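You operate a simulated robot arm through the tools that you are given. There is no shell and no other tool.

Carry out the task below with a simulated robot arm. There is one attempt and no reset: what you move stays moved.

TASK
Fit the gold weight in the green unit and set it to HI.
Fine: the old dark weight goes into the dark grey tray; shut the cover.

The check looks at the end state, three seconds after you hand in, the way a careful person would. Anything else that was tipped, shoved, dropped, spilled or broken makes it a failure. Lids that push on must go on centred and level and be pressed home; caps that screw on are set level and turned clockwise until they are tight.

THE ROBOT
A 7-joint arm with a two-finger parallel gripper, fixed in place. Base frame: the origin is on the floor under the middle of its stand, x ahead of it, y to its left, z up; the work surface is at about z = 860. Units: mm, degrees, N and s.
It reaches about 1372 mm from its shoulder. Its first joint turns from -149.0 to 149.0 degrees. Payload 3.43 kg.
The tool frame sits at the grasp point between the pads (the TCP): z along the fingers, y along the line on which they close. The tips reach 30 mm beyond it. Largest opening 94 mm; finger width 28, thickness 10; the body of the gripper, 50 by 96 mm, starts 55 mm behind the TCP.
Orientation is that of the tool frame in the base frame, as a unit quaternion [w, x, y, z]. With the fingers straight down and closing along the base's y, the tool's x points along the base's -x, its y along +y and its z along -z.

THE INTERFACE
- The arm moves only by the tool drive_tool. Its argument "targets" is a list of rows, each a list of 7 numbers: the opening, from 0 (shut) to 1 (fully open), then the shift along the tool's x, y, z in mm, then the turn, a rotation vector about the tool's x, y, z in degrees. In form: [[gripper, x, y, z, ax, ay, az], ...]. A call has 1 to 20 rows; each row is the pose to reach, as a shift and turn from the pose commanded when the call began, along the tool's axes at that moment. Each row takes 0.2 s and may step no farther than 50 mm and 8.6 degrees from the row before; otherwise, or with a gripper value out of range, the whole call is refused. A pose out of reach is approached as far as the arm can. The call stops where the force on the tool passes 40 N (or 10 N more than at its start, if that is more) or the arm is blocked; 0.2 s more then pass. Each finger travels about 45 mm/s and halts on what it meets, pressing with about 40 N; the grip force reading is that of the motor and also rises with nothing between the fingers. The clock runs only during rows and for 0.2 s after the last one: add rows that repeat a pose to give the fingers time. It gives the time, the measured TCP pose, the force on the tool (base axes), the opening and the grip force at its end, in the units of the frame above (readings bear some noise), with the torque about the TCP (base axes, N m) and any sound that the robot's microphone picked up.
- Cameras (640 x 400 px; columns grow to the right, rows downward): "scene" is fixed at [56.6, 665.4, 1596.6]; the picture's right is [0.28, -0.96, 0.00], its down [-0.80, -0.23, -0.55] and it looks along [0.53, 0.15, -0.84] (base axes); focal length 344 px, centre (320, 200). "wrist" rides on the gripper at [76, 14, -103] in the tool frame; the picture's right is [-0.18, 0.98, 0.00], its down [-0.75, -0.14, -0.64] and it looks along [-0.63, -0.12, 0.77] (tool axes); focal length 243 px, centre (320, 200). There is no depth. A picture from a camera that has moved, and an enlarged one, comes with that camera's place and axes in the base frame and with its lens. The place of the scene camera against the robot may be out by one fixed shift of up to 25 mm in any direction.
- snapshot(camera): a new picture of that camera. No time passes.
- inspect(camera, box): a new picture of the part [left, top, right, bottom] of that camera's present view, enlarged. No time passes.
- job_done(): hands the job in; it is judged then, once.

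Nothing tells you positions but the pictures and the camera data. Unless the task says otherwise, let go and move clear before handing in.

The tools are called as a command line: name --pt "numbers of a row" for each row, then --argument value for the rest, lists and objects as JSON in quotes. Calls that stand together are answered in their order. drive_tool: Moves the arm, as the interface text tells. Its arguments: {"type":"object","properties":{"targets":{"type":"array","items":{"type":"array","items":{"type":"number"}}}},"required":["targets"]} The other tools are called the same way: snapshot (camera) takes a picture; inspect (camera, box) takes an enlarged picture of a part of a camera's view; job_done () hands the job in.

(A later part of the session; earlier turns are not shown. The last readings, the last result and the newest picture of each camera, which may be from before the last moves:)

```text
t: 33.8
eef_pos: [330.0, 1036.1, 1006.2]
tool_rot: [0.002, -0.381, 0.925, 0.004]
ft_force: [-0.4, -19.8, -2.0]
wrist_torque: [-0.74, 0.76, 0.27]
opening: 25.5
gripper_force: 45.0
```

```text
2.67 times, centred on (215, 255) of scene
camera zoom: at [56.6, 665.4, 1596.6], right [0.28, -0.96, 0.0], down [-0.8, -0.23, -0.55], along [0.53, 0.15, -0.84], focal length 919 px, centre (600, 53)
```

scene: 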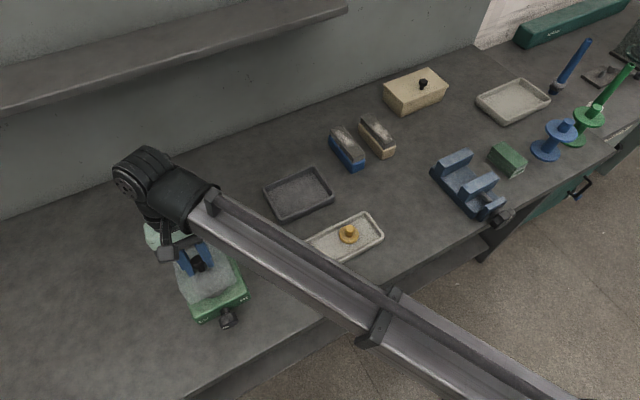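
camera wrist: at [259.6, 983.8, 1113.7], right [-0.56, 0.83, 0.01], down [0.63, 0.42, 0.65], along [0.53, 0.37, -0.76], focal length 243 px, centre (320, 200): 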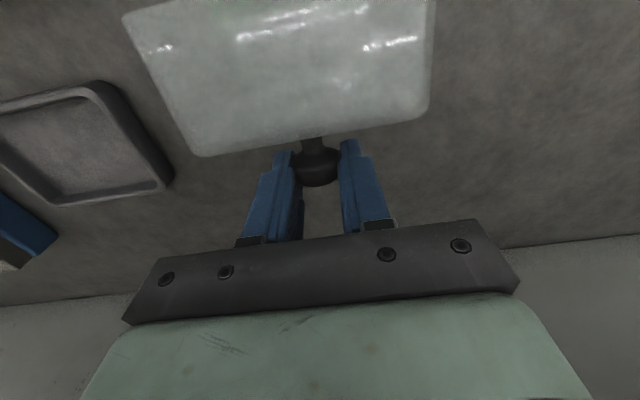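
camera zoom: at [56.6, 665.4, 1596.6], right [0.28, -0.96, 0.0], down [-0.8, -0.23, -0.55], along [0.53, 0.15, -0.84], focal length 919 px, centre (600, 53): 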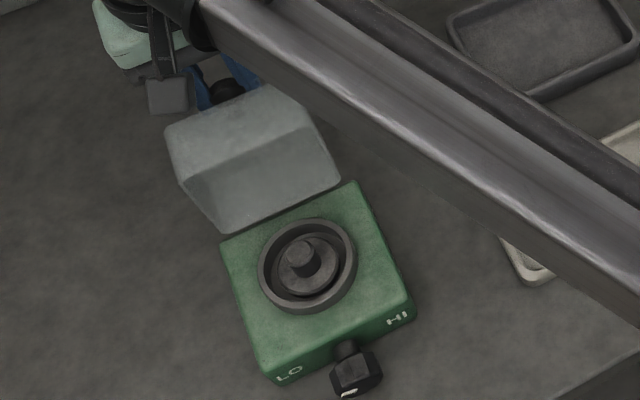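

drive_tool --pt "0.1 -2 0 1.5 0 0 0" --pt "0.1 -4 0 3.2 0 0 0" --pt "0.1 -6 0 5 0 0 0" --pt "0.1 -8 0 7 0 0 0" --pt "0.1 -8 0 7 0 0 0"

inspect --camera "scene" --box '[140, 180, 290, 330]'

```text
t: 35.0
eef_pos: [336.0, 1043.1, 999.7]
tool_rot: [0.002, -0.382, 0.924, 0.002]
ft_force: [1.1, -22.5, 0.1]
wrist_torque: [-0.99, 0.8, 0.34]
opening: 25.0
gripper_force: 44.9
```

```text
2.67 times, centred on (215, 255) of scene
camera zoom: at [56.6, 665.4, 1596.6], right [0.28, -0.96, 0.0], down [-0.8, -0.23, -0.55], along [0.53, 0.15, -0.84], focal length 919 px, centre (600, 53)
```

zoom: 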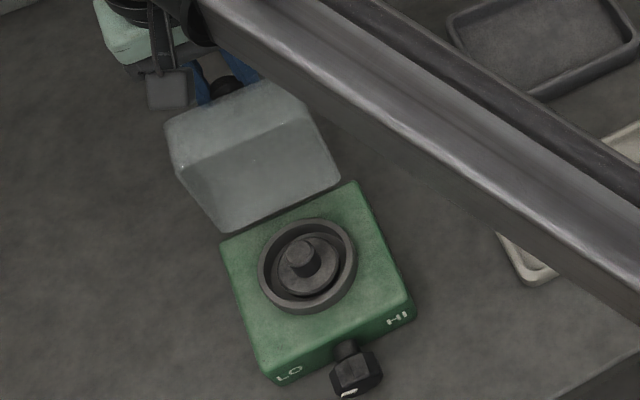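

The cover is roughly 97° open and past its balance point. I'll release the knob gently and see whether the cover stays.

drive_tool --pt "0.35 -8 0 7 0 0 0" --pt "0.45 -8 0 7 0 0 0" --pt "0.45 -8 0 7 0 0 0"

inspect --camera "scene" --box '[140, 180, 290, 330]'

snapshot --camera "wrist"

```text
t: 35.8
eef_pos: [339.9, 1050.8, 993.9]
tool_rot: [0.004, -0.383, 0.924, 0.004]
ft_force: [-0.6, 0.2, 0.3]
wrist_torque: [0.0, 0.0, -0.04]
opening: 42.3
gripper_force: 0.1
```

```text
2.67 times, centred on (215, 255) of scene
camera zoom: at [56.6, 665.4, 1596.6], right [0.28, -0.96, 0.0], down [-0.8, -0.23, -0.55], along [0.53, 0.15, -0.84], focal length 919 px, centre (600, 53)
```

zoom: 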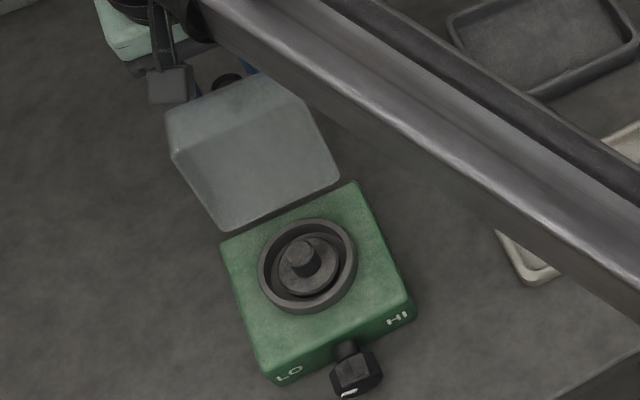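

```text
taken
camera wrist: at [278.7, 1004.4, 1095.7], right [-0.56, 0.83, 0.01], down [0.63, 0.43, 0.65], along [0.53, 0.37, -0.76], focal length 243 px, centre (320, 200)
```

wrist: 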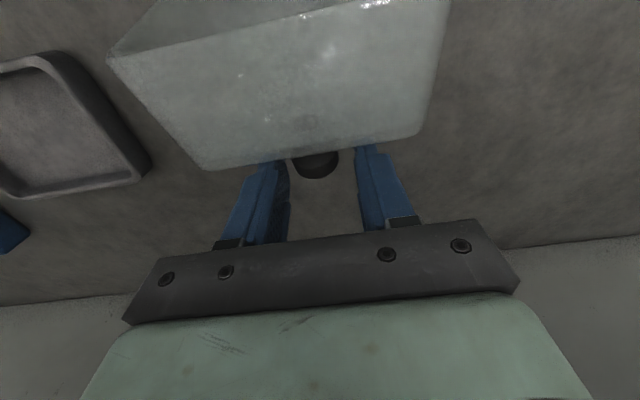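

The cover stays open at about 100–105° without falling. I'll rise straight up off the knob and then look over the cup.

drive_tool --pt "0.6 0 0 0 0 0 0" --pt "0.6 0 0 0 0 0 0" --pt "0.6 0 0 -30 0 0 0" --pt "0.6 0 0 -70 0 0 0" --pt "0.6 0 0 -115 0 0 0" --pt "0.6 0 0 -150 0 0 0" --pt "0.6 40 0 -150 0 0 0" --pt "0.6 80 0 -150 0 0 0" --pt "0.6 120 0 -150 0 0 0" --pt "0.6 140 0 -150 0 0 0" --pt "0.6 140 0 -150 0 0 0"

snapshot --camera "wrist"

snapshot --camera "scene"

```text
t: 38.2
eef_pos: [240.5, 949.2, 1139.6]
tool_rot: [0.003, -0.382, 0.924, 0.004]
ft_force: [0.2, 0.0, -1.7]
wrist_torque: [0.01, 0.0, 0.03]
opening: 56.5
gripper_force: 0.1
```

```text
taken
camera wrist: at [178.0, 903.3, 1243.0], right [-0.56, 0.83, 0.01], down [0.63, 0.43, 0.65], along [0.53, 0.37, -0.76], focal length 243 px, centre (320, 200)
```

wrist: 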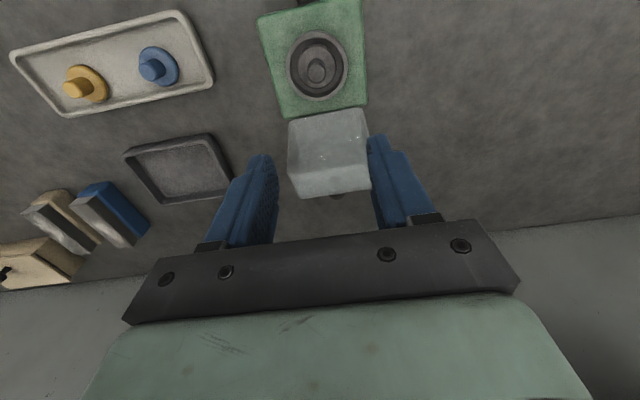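

```text
taken
```

scene: 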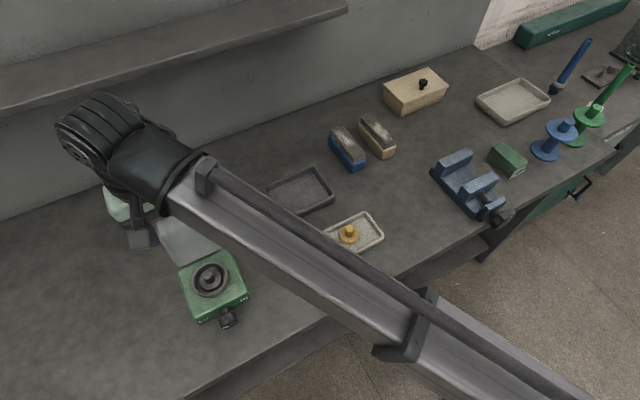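

inspect --camera "wrist" --box '[240, 0, 400, 130]'

inspect --camera "scene" --box '[150, 210, 270, 330]'

inspect --camera "wrist" --box '[0, 0, 260, 220]'

```text
3.08 times, centred on (320, 65) of wrist
camera zoom: at [178.0, 903.3, 1243.0], right [-0.56, 0.83, 0.01], down [0.63, 0.43, 0.65], along [0.53, 0.37, -0.76], focal length 746 px, centre (320, 615)
```

zoom: 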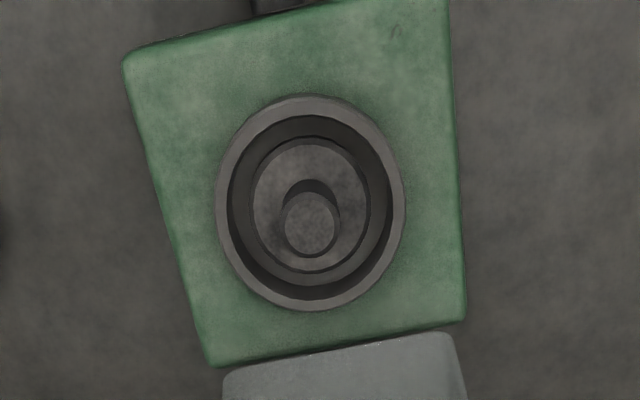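

```text
3.33 times, centred on (210, 270) of scene
camera zoom: at [56.6, 665.4, 1596.6], right [0.28, -0.96, 0.0], down [-0.8, -0.23, -0.55], along [0.53, 0.15, -0.84], focal length 1148 px, centre (687, -33)
```

zoom: 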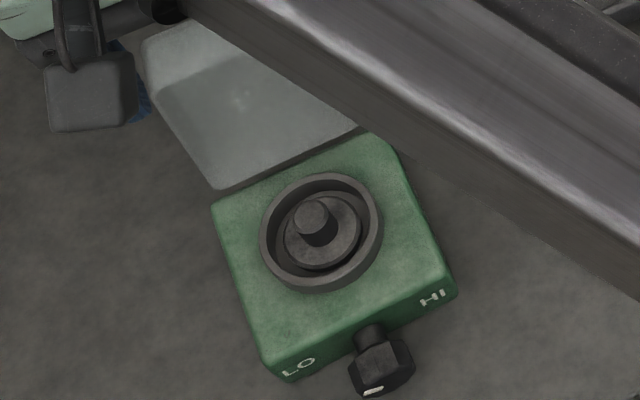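

```text
1.82 times, centred on (130, 110) of wrist
camera zoom: at [178.0, 903.3, 1243.0], right [-0.56, 0.83, 0.01], down [0.63, 0.43, 0.65], along [0.53, 0.37, -0.76], focal length 441 px, centre (666, 364)
```

zoom: 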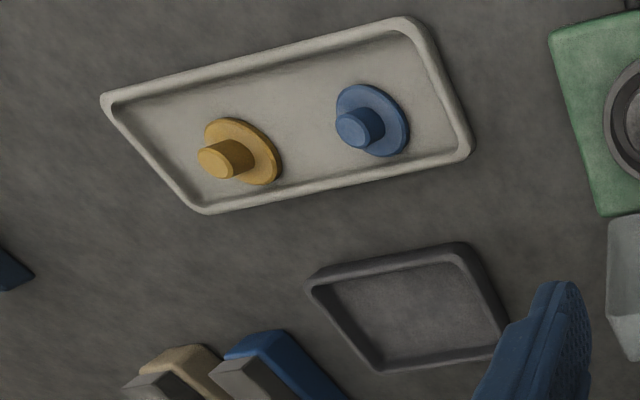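

The cup and dark weight are clear, with the peg at about (235, 939) and about 19 mm in diameter. I'll descend part-way for a closer view to get the heights.

drive_tool --pt "0.6 3 -1 25 0 0 0" --pt "0.6 6 -2 50 0 0 0" --pt "0.6 9 -3 75 0 0 0" --pt "0.6 11 -3.3 95 0 0 0" --pt "0.6 11 -3.3 110 0 0 0" --pt "0.6 11 -3.3 110 0 0 0"

snapshot --camera "wrist"

inspect --camera "wrist" --box '[220, 0, 420, 160]'

```text
t: 39.6
eef_pos: [236.0, 939.2, 1032.5]
tool_rot: [0.003, -0.382, 0.924, 0.004]
ft_force: [-0.8, -0.3, -0.4]
wrist_torque: [0.02, -0.01, 0.01]
opening: 56.5
gripper_force: 0.0
```

```text
taken
camera wrist: at [174.0, 895.0, 1135.4], right [-0.56, 0.83, 0.01], down [0.63, 0.43, 0.65], along [0.53, 0.37, -0.76], focal length 243 px, centre (320, 200)
```

wrist: 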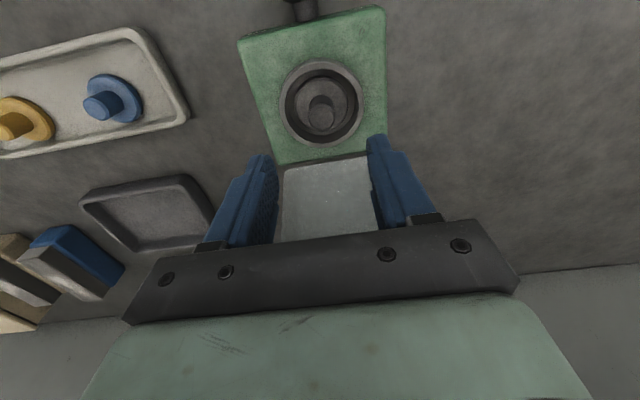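

```text
2.50 times, centred on (320, 80) of wrist
camera zoom: at [174.0, 895.0, 1135.4], right [-0.56, 0.83, 0.01], down [0.63, 0.43, 0.65], along [0.53, 0.37, -0.76], focal length 606 px, centre (320, 500)
```

zoom: 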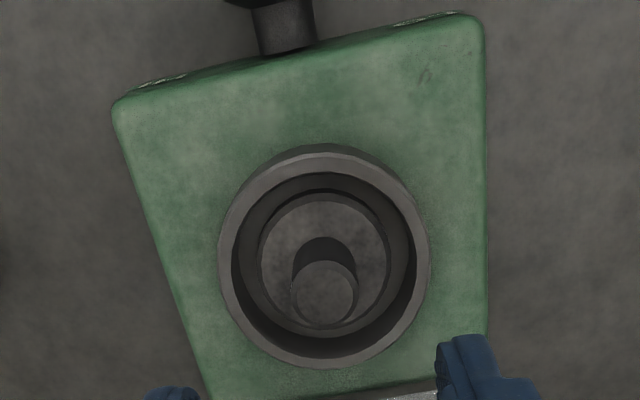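

The peg top is at z≈945 and the disc top at z≈919, centred at about (234.5, 939). I'll narrow the opening to about 36 mm and go down over the peg.

drive_tool --pt "0.38 1.3 1 10 0 0 0" --pt "0.38 1.3 1 25 0 0 0" --pt "0.38 1.3 1 40 0 0 0" --pt "0.38 1.3 1 55 0 0 0" --pt "0.38 1.3 1 65 0 0 0" --pt "0.38 1.3 1 72 0 0 0" --pt "0.38 1.3 1 72 0 0 0"

snapshot --camera "wrist"

inspect --camera "scene" --box '[150, 220, 270, 330]'

```text
t: 41.2
eef_pos: [234.7, 940.5, 958.6]
tool_rot: [0.003, -0.382, 0.924, 0.004]
ft_force: [-0.4, 0.2, 0.9]
wrist_torque: [-0.01, 0.0, -0.01]
opening: 35.8
gripper_force: 0.0
```

```text
taken
camera wrist: at [172.7, 894.4, 1061.3], right [-0.56, 0.83, 0.01], down [0.63, 0.43, 0.65], along [0.53, 0.37, -0.76], focal length 243 px, centre (320, 200)
```

wrist: 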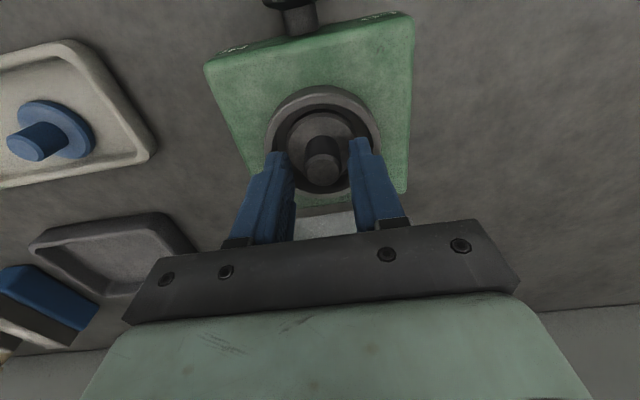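

```text
3.64 times, centred on (210, 275) of scene
camera zoom: at [56.6, 665.4, 1596.6], right [0.28, -0.96, 0.0], down [-0.8, -0.23, -0.55], along [0.53, 0.15, -0.84], focal length 1253 px, centre (720, -73)
```

zoom: 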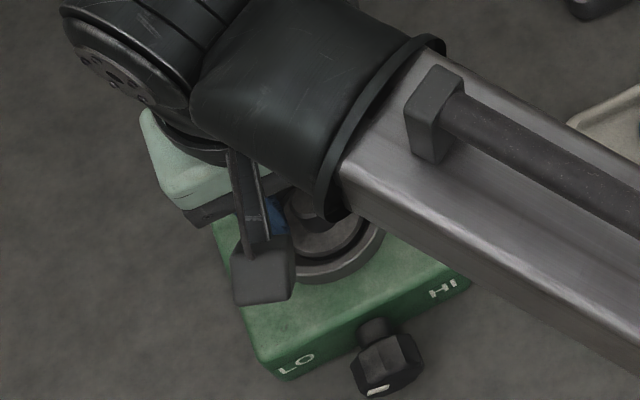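

inspect --camera "wrist" --box '[240, 70, 400, 220]'

```text
2.67 times, centred on (320, 145) of wrist
camera zoom: at [172.7, 894.4, 1061.3], right [-0.56, 0.83, 0.01], down [0.63, 0.43, 0.65], along [0.53, 0.37, -0.76], focal length 647 px, centre (320, 347)
```

zoom: 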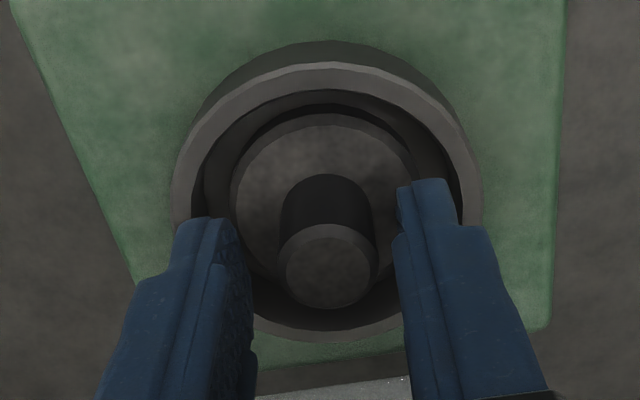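

The peg is well centred between the fingers. I'll lower 5 mm and close on it.

drive_tool --pt "0.38 0 0 3 0 0 0" --pt "0.38 0 0 5 0 0 0" --pt "0.2 0 0 5 0 0 0" --pt "0.08 0 0 5 0 0 0" --pt "0.08 0 0 5 0 0 0" --pt "0.08 0 0 5 0 0 0"

```text
t: 42.6
eef_pos: [234.6, 939.7, 954.5]
tool_rot: [0.004, -0.383, 0.924, 0.003]
ft_force: [-1.0, 0.3, 0.0]
wrist_torque: [0.01, 0.0, 0.0]
opening: 20.3
gripper_force: 40.1
```

I have the peg gripped at 20 mm with no side load. I'll lift it straight up, slowly at first.

drive_tool --pt "0.08 0 0 -3 0 0 0" --pt "0.08 0 0 -8 0 0 0" --pt "0.08 0 0 -18 0 0 0" --pt "0.08 0 0 -35 0 0 0" --pt "0.08 0 0 -60 0 0 0" --pt "0.08 0 0 -90 0 0 0" --pt "0.08 0 0 -115 0 0 0" --pt "0.08 0 0 -115 0 0 0"

snapshot --camera "wrist"

snapshot --camera "scene"

```text
t: 44.4
eef_pos: [237.7, 937.3, 1068.3]
tool_rot: [0.002, -0.382, 0.924, 0.004]
ft_force: [0.2, -0.1, -1.3]
wrist_torque: [-0.02, 0.03, 0.01]
opening: 20.5
gripper_force: 39.7
```

```text
taken
camera wrist: at [175.4, 892.5, 1170.0], right [-0.56, 0.83, 0.01], down [0.63, 0.43, 0.65], along [0.53, 0.37, -0.76], focal length 243 px, centre (320, 200)
```

wrist: 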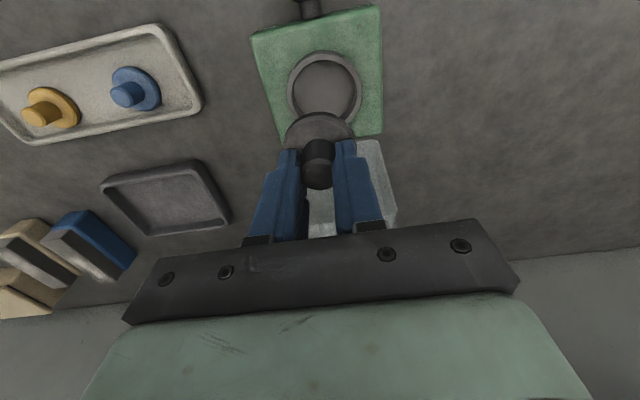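

```text
taken
```

scene: 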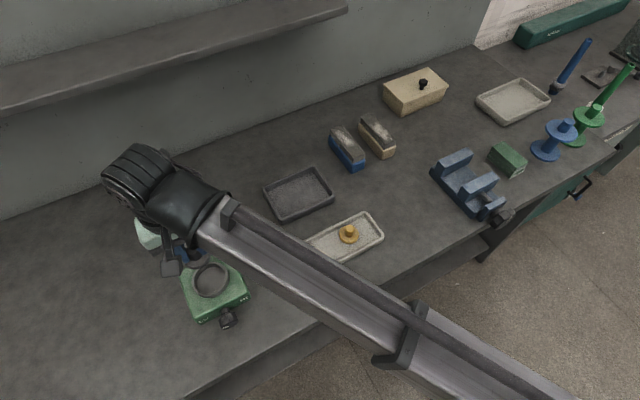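

The dark weight is out and the cup is empty. The dark tray is centred at about (520, 841), so I'll carry the weight there at height.

drive_tool --pt "0.08 0 0 -30 0 0 0" --pt "0.08 -10 -20 -60 0 0 0" --pt "0.08 -28 -58 -60 0 0 0" --pt "0.08 -46 -95 -60 0 0 0" --pt "0.08 -64 -132 -60 0 0 0" --pt "0.08 -82 -168 -60 0 0 0" --pt "0.08 -100 -205 -60 0 0 0" --pt "0.08 -117 -240 -60 0 0 0" --pt "0.08 -129 -265 -60 0 0 0" --pt "0.08 -129 -265 -60 0 0 0"

snapshot --camera "wrist"

snapshot --camera "scene"

```text
t: 46.6
eef_pos: [516.2, 840.7, 1129.0]
tool_rot: [0.002, -0.382, 0.924, 0.004]
ft_force: [0.5, -1.0, -0.8]
wrist_torque: [0.03, 0.0, 0.04]
opening: 20.4
gripper_force: 39.7
```

```text
taken
camera wrist: at [453.6, 795.2, 1230.7], right [-0.56, 0.83, 0.01], down [0.63, 0.43, 0.65], along [0.53, 0.37, -0.76], focal length 243 px, centre (320, 200)
```

wrist: 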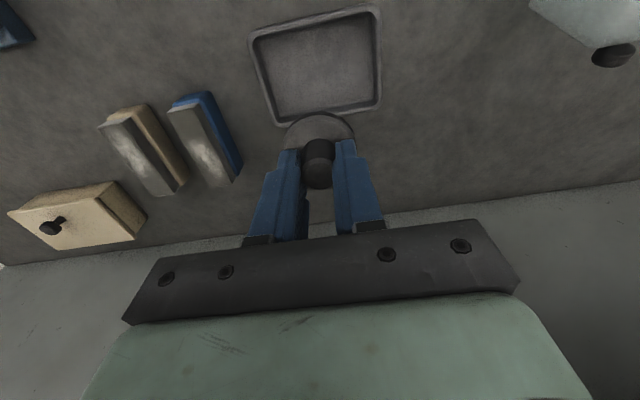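

```text
taken
```

scene: 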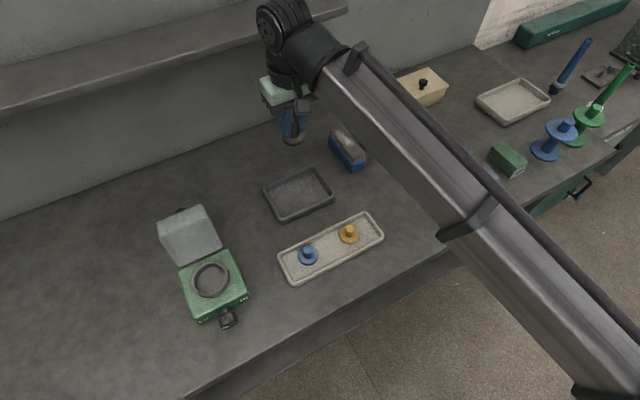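

I'm directly over the dark tray, whose centre is at about (515, 838). I'll lower towards its floor.

drive_tool --pt "0.08 1 0 40 0 0 0" --pt "0.08 2 -0.8 85 0 0 0" --pt "0.08 2 -0.8 130 0 0 0" --pt "0.08 2 -0.8 170 0 0 0" --pt "0.08 2 -0.8 200 0 0 0" --pt "0.08 2 -0.8 208 0 0 0" --pt "0.08 2 -0.8 208 0 0 0"

snapshot --camera "wrist"

inspect --camera "scene" --box '[240, 130, 360, 240]'

```text
t: 48.2
eef_pos: [512.5, 840.6, 919.7]
tool_rot: [0.002, -0.381, 0.924, 0.004]
ft_force: [1.1, -0.3, -1.0]
wrist_torque: [-0.03, -0.02, -0.02]
opening: 20.4
gripper_force: 40.1
```

```text
taken
camera wrist: at [449.1, 795.6, 1023.1], right [-0.56, 0.83, 0.01], down [0.63, 0.43, 0.65], along [0.53, 0.37, -0.76], focal length 243 px, centre (320, 200)
```

wrist: 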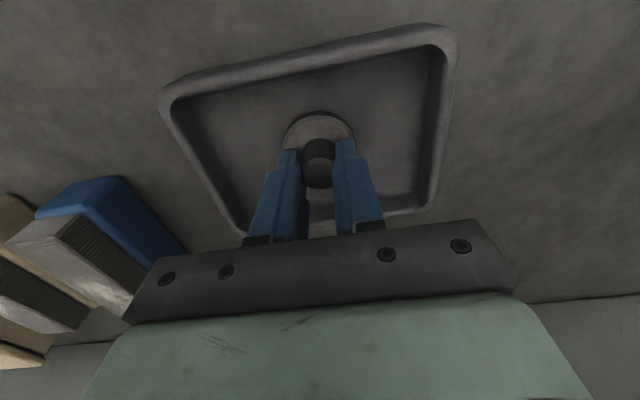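

```text
3.64 times, centred on (300, 185) of scene
camera zoom: at [56.6, 665.4, 1596.6], right [0.28, -0.96, 0.0], down [-0.8, -0.23, -0.55], along [0.53, 0.15, -0.84], focal length 1253 px, centre (393, 254)
```

zoom: 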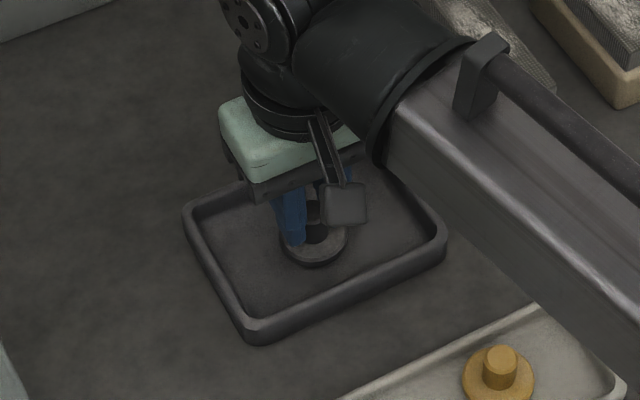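

drive_tool --pt "0.08 0 0 2 0 0 0" --pt "0.08 0 0 4 0 0 0" --pt "0.08 0 0 6 0 0 0" --pt "0.08 0 0 8 0 0 0" --pt "0.08 0 0 8 0 0 0"

```text
t: 49.4
eef_pos: [511.9, 841.3, 914.2]
tool_rot: [0.004, -0.382, 0.924, 0.004]
ft_force: [-0.1, 1.2, 17.5]
wrist_torque: [-0.26, -0.16, -0.04]
opening: 20.3
gripper_force: 40.3
```

The weight has touched the tray floor (17 N). I'll ease off and release.

drive_tool --pt "0.08 0 0 -2 0 0 0" --pt "0.2 0 0 -2 0 0 0" --pt "0.4 0 0 -2 0 0 0" --pt "0.4 0 0 -2 0 0 0" --pt "0.4 0 0 -15 0 0 0" --pt "0.4 0 0 -45 0 0 0" --pt "0.4 0 0 -90 0 0 0" --pt "0.4 0 0 -135 0 0 0" --pt "0.4 0 0 -180 0 0 0" --pt "0.4 0 0 -180 0 0 0"

snapshot --camera "wrist"

snapshot --camera "scene"

```text
t: 51.6
eef_pos: [510.0, 840.7, 1097.1]
tool_rot: [0.002, -0.382, 0.924, 0.005]
ft_force: [0.2, -0.2, -0.1]
wrist_torque: [0.02, -0.03, 0.0]
opening: 37.8
gripper_force: 0.0
```

```text
taken
camera wrist: at [447.1, 795.6, 1199.5], right [-0.56, 0.83, 0.01], down [0.63, 0.43, 0.65], along [0.53, 0.37, -0.76], focal length 243 px, centre (320, 200)
```

wrist: 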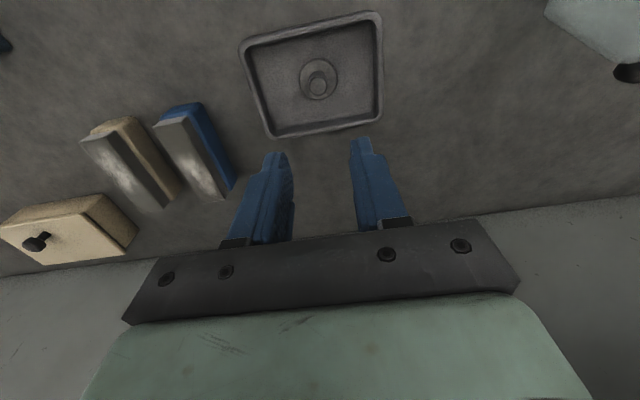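

```text
taken
```

scene: 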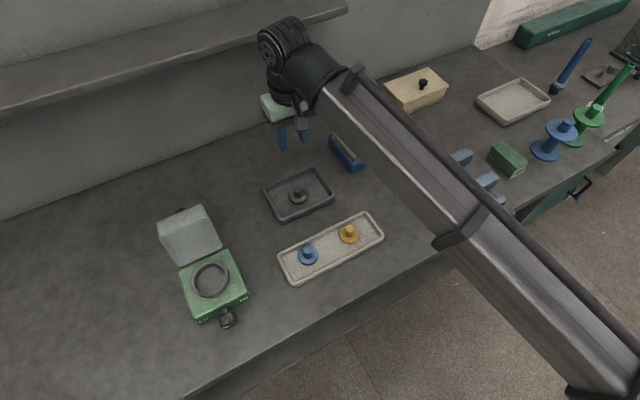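

The dark weight now sits in the dark tray. Next I'll go over to the gold weight, near (440, 689).

drive_tool --pt "0.4 30 -11 0 0 0 0" --pt "0.4 65 -23 0 0 0 0" --pt "0.4 100 -36 0 0 0 0" --pt "0.4 130 -47 0 0 0 0" --pt "0.4 157 -57 20 0 0 0" --pt "0.4 157 -57 30 0 0 0" --pt "0.4 157 -57 30 0 0 0"

snapshot --camera "wrist"

inspect --camera "wrist" --box '[200, 0, 440, 150]'

```text
t: 53.2
eef_pos: [440.9, 688.4, 1064.1]
tool_rot: [0.003, -0.383, 0.924, 0.003]
ft_force: [0.0, 0.0, 0.1]
wrist_torque: [0.0, 0.01, -0.02]
opening: 37.6
gripper_force: 0.0
```

```text
taken
camera wrist: at [377.8, 643.2, 1165.8], right [-0.56, 0.83, 0.01], down [0.63, 0.43, 0.65], along [0.53, 0.37, -0.76], focal length 243 px, centre (320, 200)
```

wrist: 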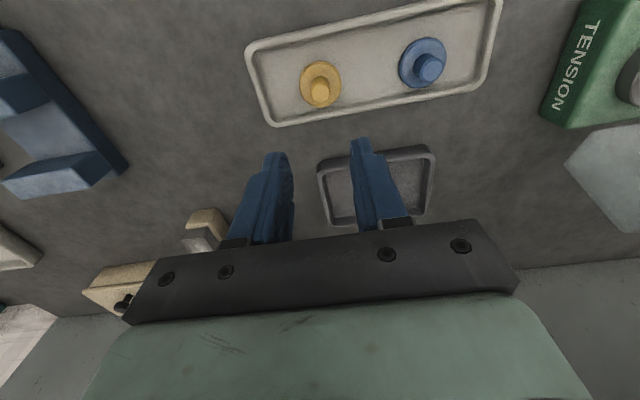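

```text
2.67 times, centred on (320, 75) of wrist
camera zoom: at [377.8, 643.2, 1165.8], right [-0.56, 0.83, 0.01], down [0.63, 0.43, 0.65], along [0.53, 0.37, -0.76], focal length 647 px, centre (320, 533)
```

zoom: 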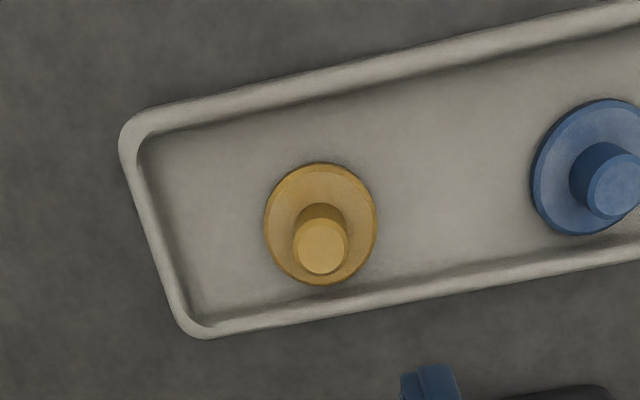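

The gold peg is right under the TCP (estimated (440.7, 688.5)). I'll descend over it.

drive_tool --pt "0.4 0 0 40 0 0 0" --pt "0.4 0 0 80 0 0 0" --pt "0.4 0 0 110 0 0 0" --pt "0.4 0 0 128 0 0 0" --pt "0.4 0 0 138 0 0 0" --pt "0.4 0 0 138 0 0 0"

inspect --camera "wrist" --box '[240, 70, 400, 220]'

```text
t: 54.6
eef_pos: [441.1, 691.1, 921.9]
tool_rot: [0.003, -0.382, 0.924, 0.004]
ft_force: [-0.1, -1.2, 0.3]
wrist_torque: [0.01, 0.01, 0.02]
opening: 37.5
gripper_force: 0.0
```

```text
2.67 times, centred on (320, 145) of wrist
camera zoom: at [379.1, 646.2, 1025.0], right [-0.56, 0.83, 0.01], down [0.63, 0.43, 0.65], along [0.53, 0.37, -0.76], focal length 647 px, centre (320, 347)
```

zoom: 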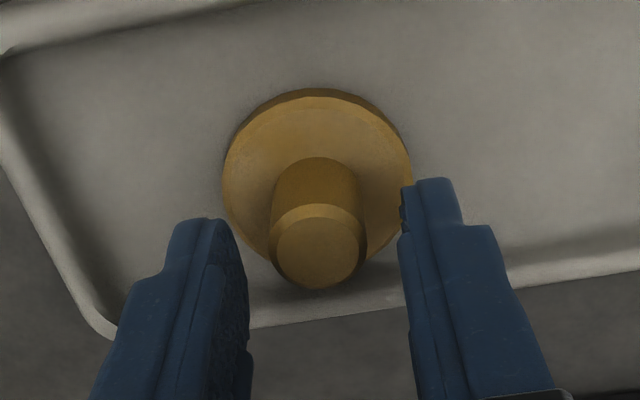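

drive_tool --pt "0.4 1 -1 3 0 0 0" --pt "0.4 1 -1 6 0 0 0" --pt "0.4 1 -1 8 0 0 0" --pt "0.2 1 -1 8 0 0 0" --pt "0.08 1 -1 8 0 0 0" --pt "0.08 1 -1 8 0 0 0" --pt "0.08 1 -1 8 0 0 0"

```text
t: 56.2
eef_pos: [441.5, 689.3, 914.8]
tool_rot: [0.004, -0.382, 0.924, 0.004]
ft_force: [0.6, 0.7, 0.9]
wrist_torque: [0.0, 0.0, 0.01]
opening: 20.3
gripper_force: 39.6
```

The gold weight is gripped at the same height as the dark one was. I'll lift it and carry it over the green unit.

drive_tool --pt "0.08 0 0 -4 0 0 0" --pt "0.08 0 0 -20 0 0 0" --pt "0.08 0 0 -60 0 0 0" --pt "0.08 0 0 -105 0 0 0" --pt "0.08 0 0 -150 0 0 0" --pt "0.08 0 0 -190 0 0 0" --pt "0.08 -4 38 -190 0 0 0" --pt "0.08 -8 80 -190 0 0 0" --pt "0.08 -12 122 -190 0 0 0" --pt "0.08 -16 164 -190 0 0 0" --pt "0.08 -20 206 -190 0 0 0" --pt "0.08 -24 248 -190 0 0 0" --pt "0.08 -28 288 -190 0 0 0" --pt "0.08 -32 323 -190 0 0 0" --pt "0.08 -32 323 -190 0 0 0"

snapshot --camera "wrist"

snapshot --camera "scene"

```text
t: 59.4
eef_pos: [233.6, 936.1, 1106.4]
tool_rot: [0.003, -0.382, 0.924, 0.004]
ft_force: [-0.1, -0.1, -1.4]
wrist_torque: [0.03, 0.01, 0.02]
opening: 20.3
gripper_force: 40.4
```

```text
taken
camera wrist: at [170.6, 891.2, 1207.7], right [-0.56, 0.83, 0.01], down [0.63, 0.43, 0.65], along [0.53, 0.37, -0.76], focal length 243 px, centre (320, 200)
```

wrist: 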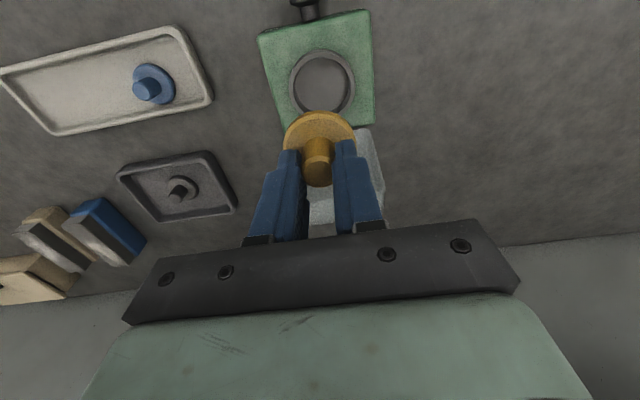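

```text
taken
```

scene: 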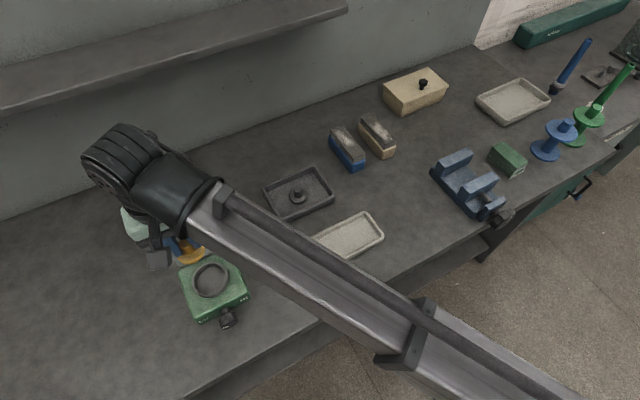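

inspect --camera "wrist" --box '[240, 20, 400, 200]'

```text
2.22 times, centred on (320, 110) of wrist
camera zoom: at [170.6, 891.2, 1207.7], right [-0.56, 0.83, 0.01], down [0.63, 0.43, 0.65], along [0.53, 0.37, -0.76], focal length 539 px, centre (320, 400)
```

zoom: 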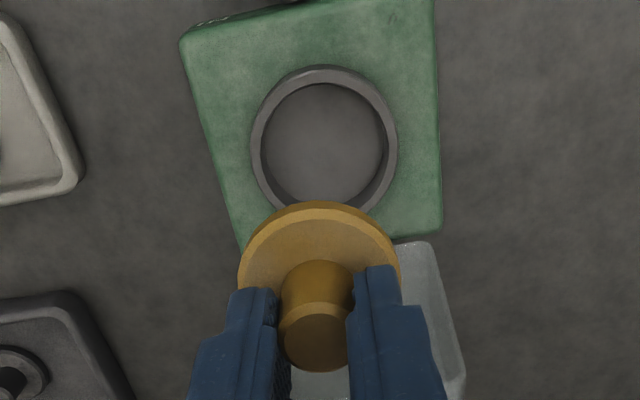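

I'll descend to hover just above the cup and check the centring.

drive_tool --pt "0.08 -1.5 1 30 0 0 0" --pt "0.08 -3 1.8 60 0 0 0" --pt "0.08 -3 1.8 90 0 0 0" --pt "0.08 -3 1.8 115 0 0 0" --pt "0.08 -3 1.8 122 0 0 0" --pt "0.08 -3 1.8 122 0 0 0"

snapshot --camera "wrist"

inspect --camera "wrist" --box '[240, 40, 400, 200]'

inspect --camera "scene" --box '[150, 220, 270, 330]'

```text
t: 60.8
eef_pos: [237.1, 943.3, 985.0]
tool_rot: [0.003, -0.382, 0.924, 0.004]
ft_force: [0.5, -0.6, -1.0]
wrist_torque: [0.02, -0.01, -0.01]
opening: 20.4
gripper_force: 40.1
```

```text
taken
camera wrist: at [174.8, 897.4, 1087.3], right [-0.56, 0.83, 0.01], down [0.63, 0.43, 0.65], along [0.53, 0.37, -0.76], focal length 243 px, centre (320, 200)
```

wrist: 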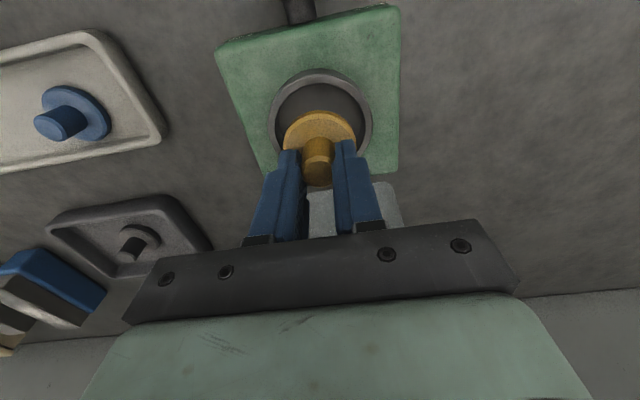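

```text
2.50 times, centred on (320, 120) of wrist
camera zoom: at [174.8, 897.4, 1087.3], right [-0.56, 0.83, 0.01], down [0.63, 0.43, 0.65], along [0.53, 0.37, -0.76], focal length 606 px, centre (320, 400)
```

zoom: 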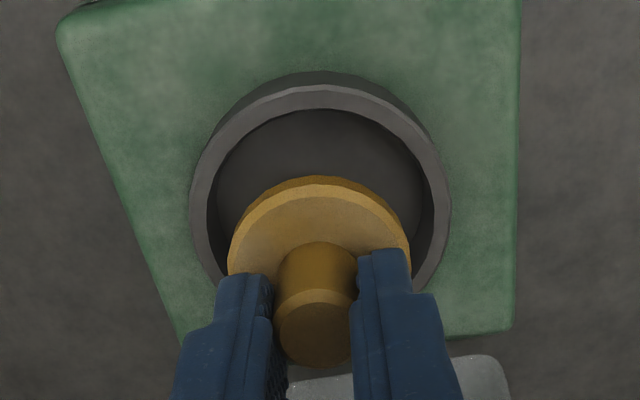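

```text
3.64 times, centred on (210, 275) of scene
camera zoom: at [56.6, 665.4, 1596.6], right [0.28, -0.96, 0.0], down [-0.8, -0.23, -0.55], along [0.53, 0.15, -0.84], focal length 1253 px, centre (720, -73)
```

zoom: 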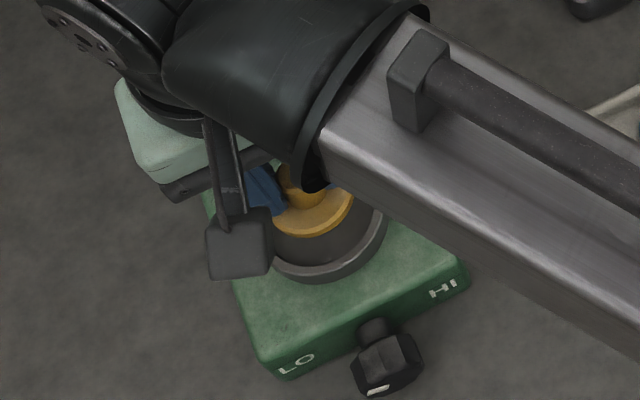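

I'm about 4 mm too far back, so I'll correct that and re-check before seating.

drive_tool --pt "0.08 2 -0.4 0 0 0 0" --pt "0.08 4 -0.8 4 0 0 0" --pt "0.08 4 -0.8 8 0 0 0" --pt "0.08 4 -0.8 8 0 0 0" --pt "0.08 4 -0.8 8 0 0 0"

inspect --camera "wrist" --box '[240, 40, 400, 200]'

```text
t: 62.0
eef_pos: [234.4, 939.8, 976.4]
tool_rot: [0.003, -0.382, 0.924, 0.005]
ft_force: [0.3, 0.6, -0.7]
wrist_torque: [0.0, 0.03, -0.02]
opening: 20.2
gripper_force: 39.9
```

```text
2.50 times, centred on (320, 120) of wrist
camera zoom: at [171.9, 894.6, 1079.3], right [-0.56, 0.83, 0.01], down [0.63, 0.43, 0.65], along [0.53, 0.37, -0.76], focal length 606 px, centre (320, 400)
```

zoom: 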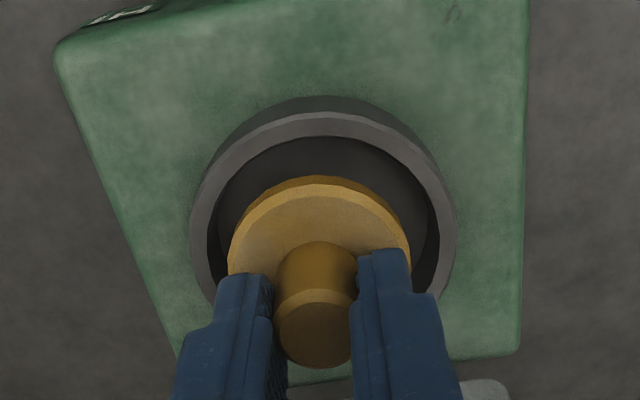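

It's aligned at (234.4, 939.8). I'll lower slowly into the cup.

drive_tool --pt "0.08 0 0 5 0 0 0" --pt "0.08 0 0 10 0 0 0" --pt "0.08 0 0 15 0 0 0" --pt "0.08 0 0 18 0 0 0" --pt "0.08 0 0 20 0 0 0" --pt "0.08 0 0 20 0 0 0"

inspect --camera "wrist" --box '[240, 40, 400, 200]'

```text
t: 63.4
eef_pos: [235.8, 941.3, 957.8]
tool_rot: [0.003, -0.382, 0.924, 0.003]
ft_force: [1.9, 1.2, 2.9]
wrist_torque: [-0.02, -0.08, 0.04]
opening: 20.0
gripper_force: 40.1
```

```text
2.50 times, centred on (320, 120) of wrist
camera zoom: at [172.2, 895.8, 1060.3], right [-0.56, 0.83, 0.01], down [0.63, 0.43, 0.65], along [0.53, 0.37, -0.76], focal length 606 px, centre (320, 400)
```

zoom: 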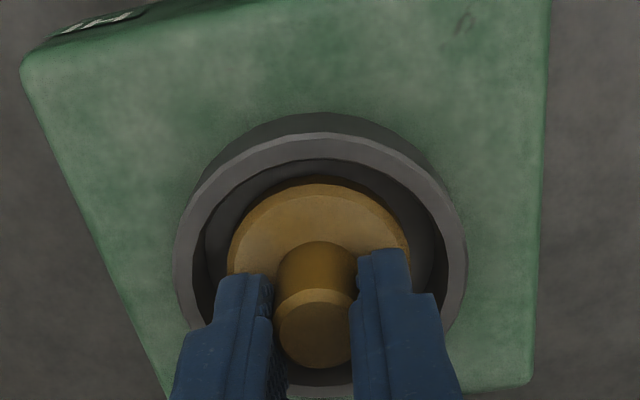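

drive_tool --pt "0.08 0 0 1 0 0 0" --pt "0.08 0 0 2 0 0 0" --pt "0.08 0 0 3 0 0 0" --pt "0.08 0 0 3 0 0 0"

```text
t: 64.4
eef_pos: [234.1, 939.6, 956.9]
tool_rot: [0.003, -0.382, 0.924, 0.005]
ft_force: [-1.1, 4.4, 31.3]
wrist_torque: [-0.2, -0.2, 0.02]
opening: 20.6
gripper_force: 39.4
```

The gold weight is bottomed out in the cup. I'll ease off, release and back straight up.

drive_tool --pt "0.08 0 0 -2.5 0 0 0" --pt "0.08 0 0 -2.5 0 0 0" --pt "0.2 0 0 -2.5 0 0 0" --pt "0.36 0 0 -2.5 0 0 0" --pt "0.36 0 0 -2.5 0 0 0" --pt "0.36 0 0 -15 0 0 0" --pt "0.36 0 0 -45 0 0 0" --pt "0.36 0 0 -75 0 0 0" --pt "0.36 0 0 -75 0 0 0"

snapshot --camera "wrist"

inspect --camera "wrist" --box '[220, 0, 420, 160]'

inspect --camera "scene" --box '[150, 210, 270, 330]'

```text
t: 66.4
eef_pos: [235.6, 941.5, 1028.9]
tool_rot: [0.002, -0.382, 0.924, 0.003]
ft_force: [0.2, 1.6, -0.2]
wrist_torque: [-0.01, 0.02, 0.03]
opening: 33.6
gripper_force: 0.0
```

```text
taken
camera wrist: at [172.6, 895.8, 1131.9], right [-0.56, 0.83, 0.01], down [0.63, 0.43, 0.65], along [0.53, 0.37, -0.76], focal length 243 px, centre (320, 200)
```

wrist: 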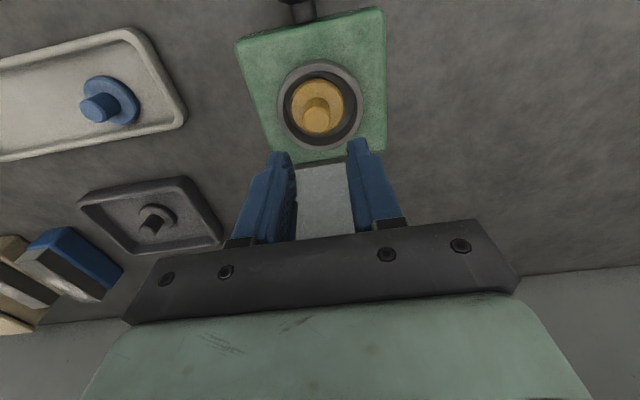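

```text
2.50 times, centred on (320, 80) of wrist
camera zoom: at [172.6, 895.8, 1131.9], right [-0.56, 0.83, 0.01], down [0.63, 0.43, 0.65], along [0.53, 0.37, -0.76], focal length 606 px, centre (320, 500)
```

zoom: 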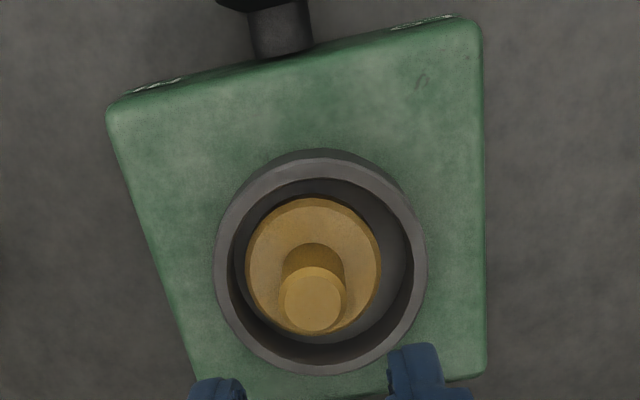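

```text
3.33 times, centred on (210, 270) of scene
camera zoom: at [56.6, 665.4, 1596.6], right [0.28, -0.96, 0.0], down [-0.8, -0.23, -0.55], along [0.53, 0.15, -0.84], focal length 1148 px, centre (687, -33)
```

zoom: 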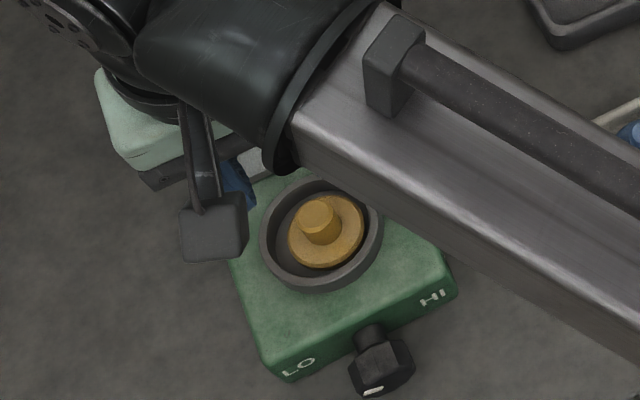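

inspect --camera "wrist" --box '[270, 50, 370, 155]'

inspect --camera "scene" --box '[185, 245, 245, 305]'

```text
3.81 times, centred on (320, 102) of wrist
camera zoom: at [172.6, 895.8, 1131.9], right [-0.56, 0.83, 0.01], down [0.63, 0.43, 0.65], along [0.53, 0.37, -0.76], focal length 924 px, centre (320, 571)
```

zoom: 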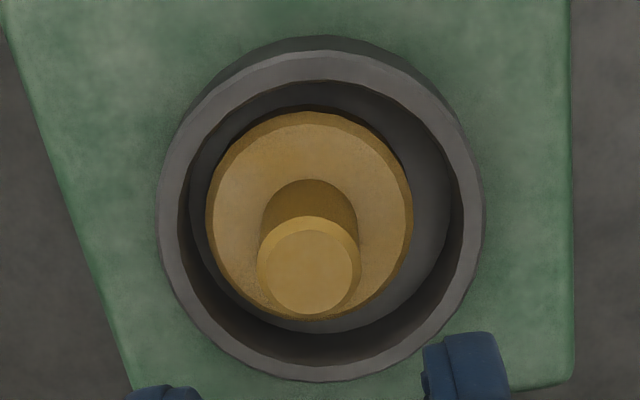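

```text
6.67 times, centred on (215, 275) of scene
camera zoom: at [56.6, 665.4, 1596.6], right [0.28, -0.96, 0.0], down [-0.8, -0.23, -0.55], along [0.53, 0.15, -0.84], focal length 2296 px, centre (1020, -300)
```

zoom: 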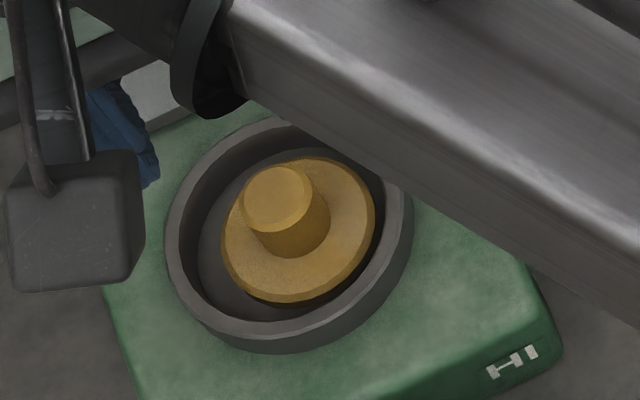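

The gold weight is level in the cup but sits about 3 mm towards the HI side of centre. I'll re-grip it, centre it and re-seat it, feeling for the same seating height as the dark one.

drive_tool --pt "0.38 0 -1 30 0 0 0" --pt "0.38 0 -1 55 0 0 0" --pt "0.38 0 -1 68 0 0 0" --pt "0.38 0 -1 72 0 0 0" --pt "0.2 0 -1 72 0 0 0" --pt "0.08 0 -1 72 0 0 0" --pt "0.08 0 -1 72 0 0 0" --pt "0.08 0 -1 72 0 0 0"

inspect --camera "wrist" --box '[240, 40, 400, 200]'

```text
t: 68.2
eef_pos: [235.7, 940.9, 957.3]
tool_rot: [0.003, -0.382, 0.924, 0.004]
ft_force: [0.9, 1.2, 1.2]
wrist_torque: [0.03, -0.07, 0.03]
opening: 20.0
gripper_force: 39.6
```

```text
2.50 times, centred on (320, 120) of wrist
camera zoom: at [173.8, 894.8, 1059.8], right [-0.56, 0.83, 0.01], down [0.63, 0.43, 0.65], along [0.53, 0.37, -0.76], focal length 606 px, centre (320, 400)
```

zoom: 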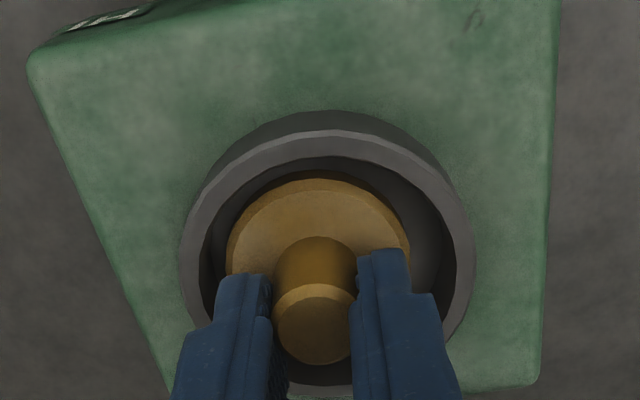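

drive_tool --pt "0.08 0 0 -2 0 0 0" --pt "0.08 0 0 -4 0 0 0" --pt "0.08 -0.7 1.2 -4 0 0 0" --pt "0.08 -1.5 2.4 -4 0 0 0" --pt "0.08 -1.5 2.4 -2 0 0 0" --pt "0.08 -1.5 2.4 0 0 0 0" --pt "0.08 -1.5 2.4 0 0 0 0"

inspect --camera "wrist" --box '[240, 40, 400, 200]'

```text
t: 69.8
eef_pos: [235.0, 941.8, 957.5]
tool_rot: [0.004, -0.382, 0.924, 0.004]
ft_force: [-2.0, 4.2, 15.8]
wrist_torque: [-0.11, 0.07, 0.03]
opening: 19.8
gripper_force: 40.0
```

```text
2.50 times, centred on (320, 120) of wrist
camera zoom: at [172.6, 896.5, 1060.1], right [-0.56, 0.83, 0.01], down [0.63, 0.42, 0.65], along [0.53, 0.37, -0.76], focal length 606 px, centre (320, 400)
```

zoom: 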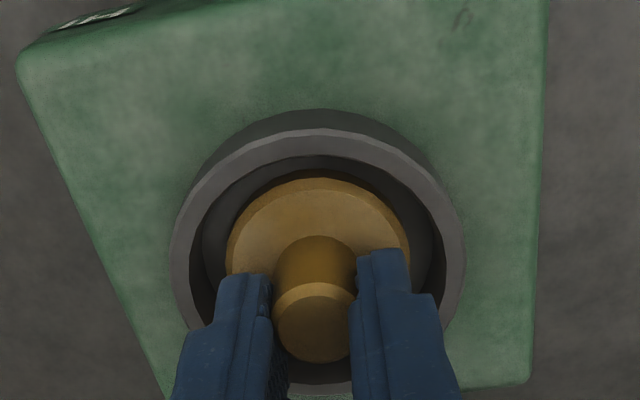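

It's now centred laterally and front to back. I'll release and retreat upward.

drive_tool --pt "0.08 -1.5 2.4 -1.2 0 0 0" --pt "0.08 -1.5 2.4 -1.2 0 0 0" --pt "0.15 -1.5 2.4 -1.2 0 0 0" --pt "0.25 -1.5 2.4 -1.2 0 0 0" --pt "0.36 -1.5 2.4 -1.2 0 0 0" --pt "0.36 -1.5 2.4 -1.2 0 0 0" --pt "0.36 -1.5 2.4 -15 0 0 0" --pt "0.36 -1.5 2.4 -45 0 0 0" --pt "0.36 -1.5 2.4 -72 0 0 0" --pt "0.36 -1.5 2.4 -72 0 0 0"

inspect --camera "wrist" --box '[270, 50, 370, 155]'

snapshot --camera "wrist"

```text
t: 72.0
eef_pos: [232.9, 946.8, 1029.6]
tool_rot: [0.003, -0.382, 0.924, 0.003]
ft_force: [-0.5, -0.7, -0.6]
wrist_torque: [-0.01, 0.02, -0.05]
opening: 33.7
gripper_force: 0.0
```

```text
3.81 times, centred on (320, 102) of wrist
camera zoom: at [170.7, 901.2, 1132.1], right [-0.56, 0.83, 0.01], down [0.63, 0.43, 0.65], along [0.53, 0.37, -0.76], focal length 924 px, centre (320, 571)
```

zoom: 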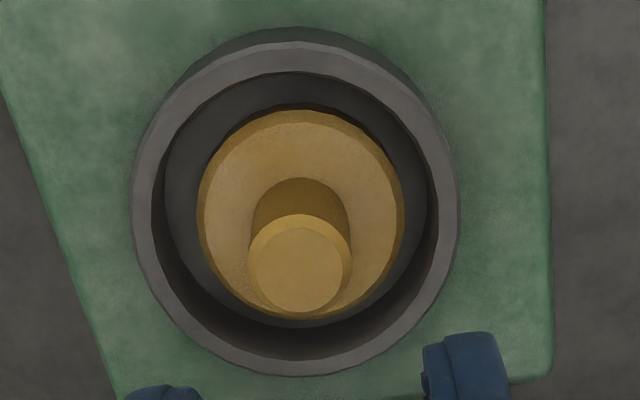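

```text
taken
camera wrist: at [170.7, 901.2, 1132.1], right [-0.56, 0.83, 0.01], down [0.63, 0.43, 0.65], along [0.53, 0.37, -0.76], focal length 243 px, centre (320, 200)
```

wrist: 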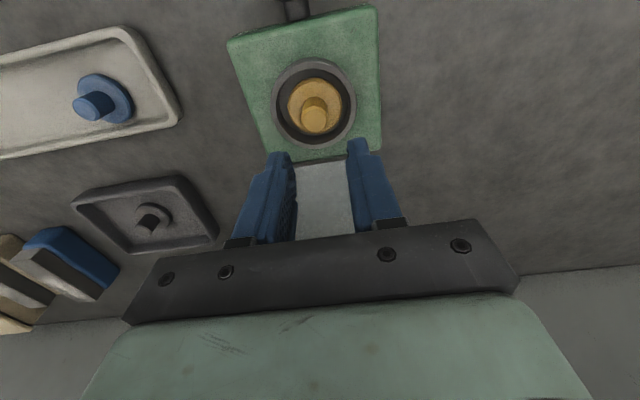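

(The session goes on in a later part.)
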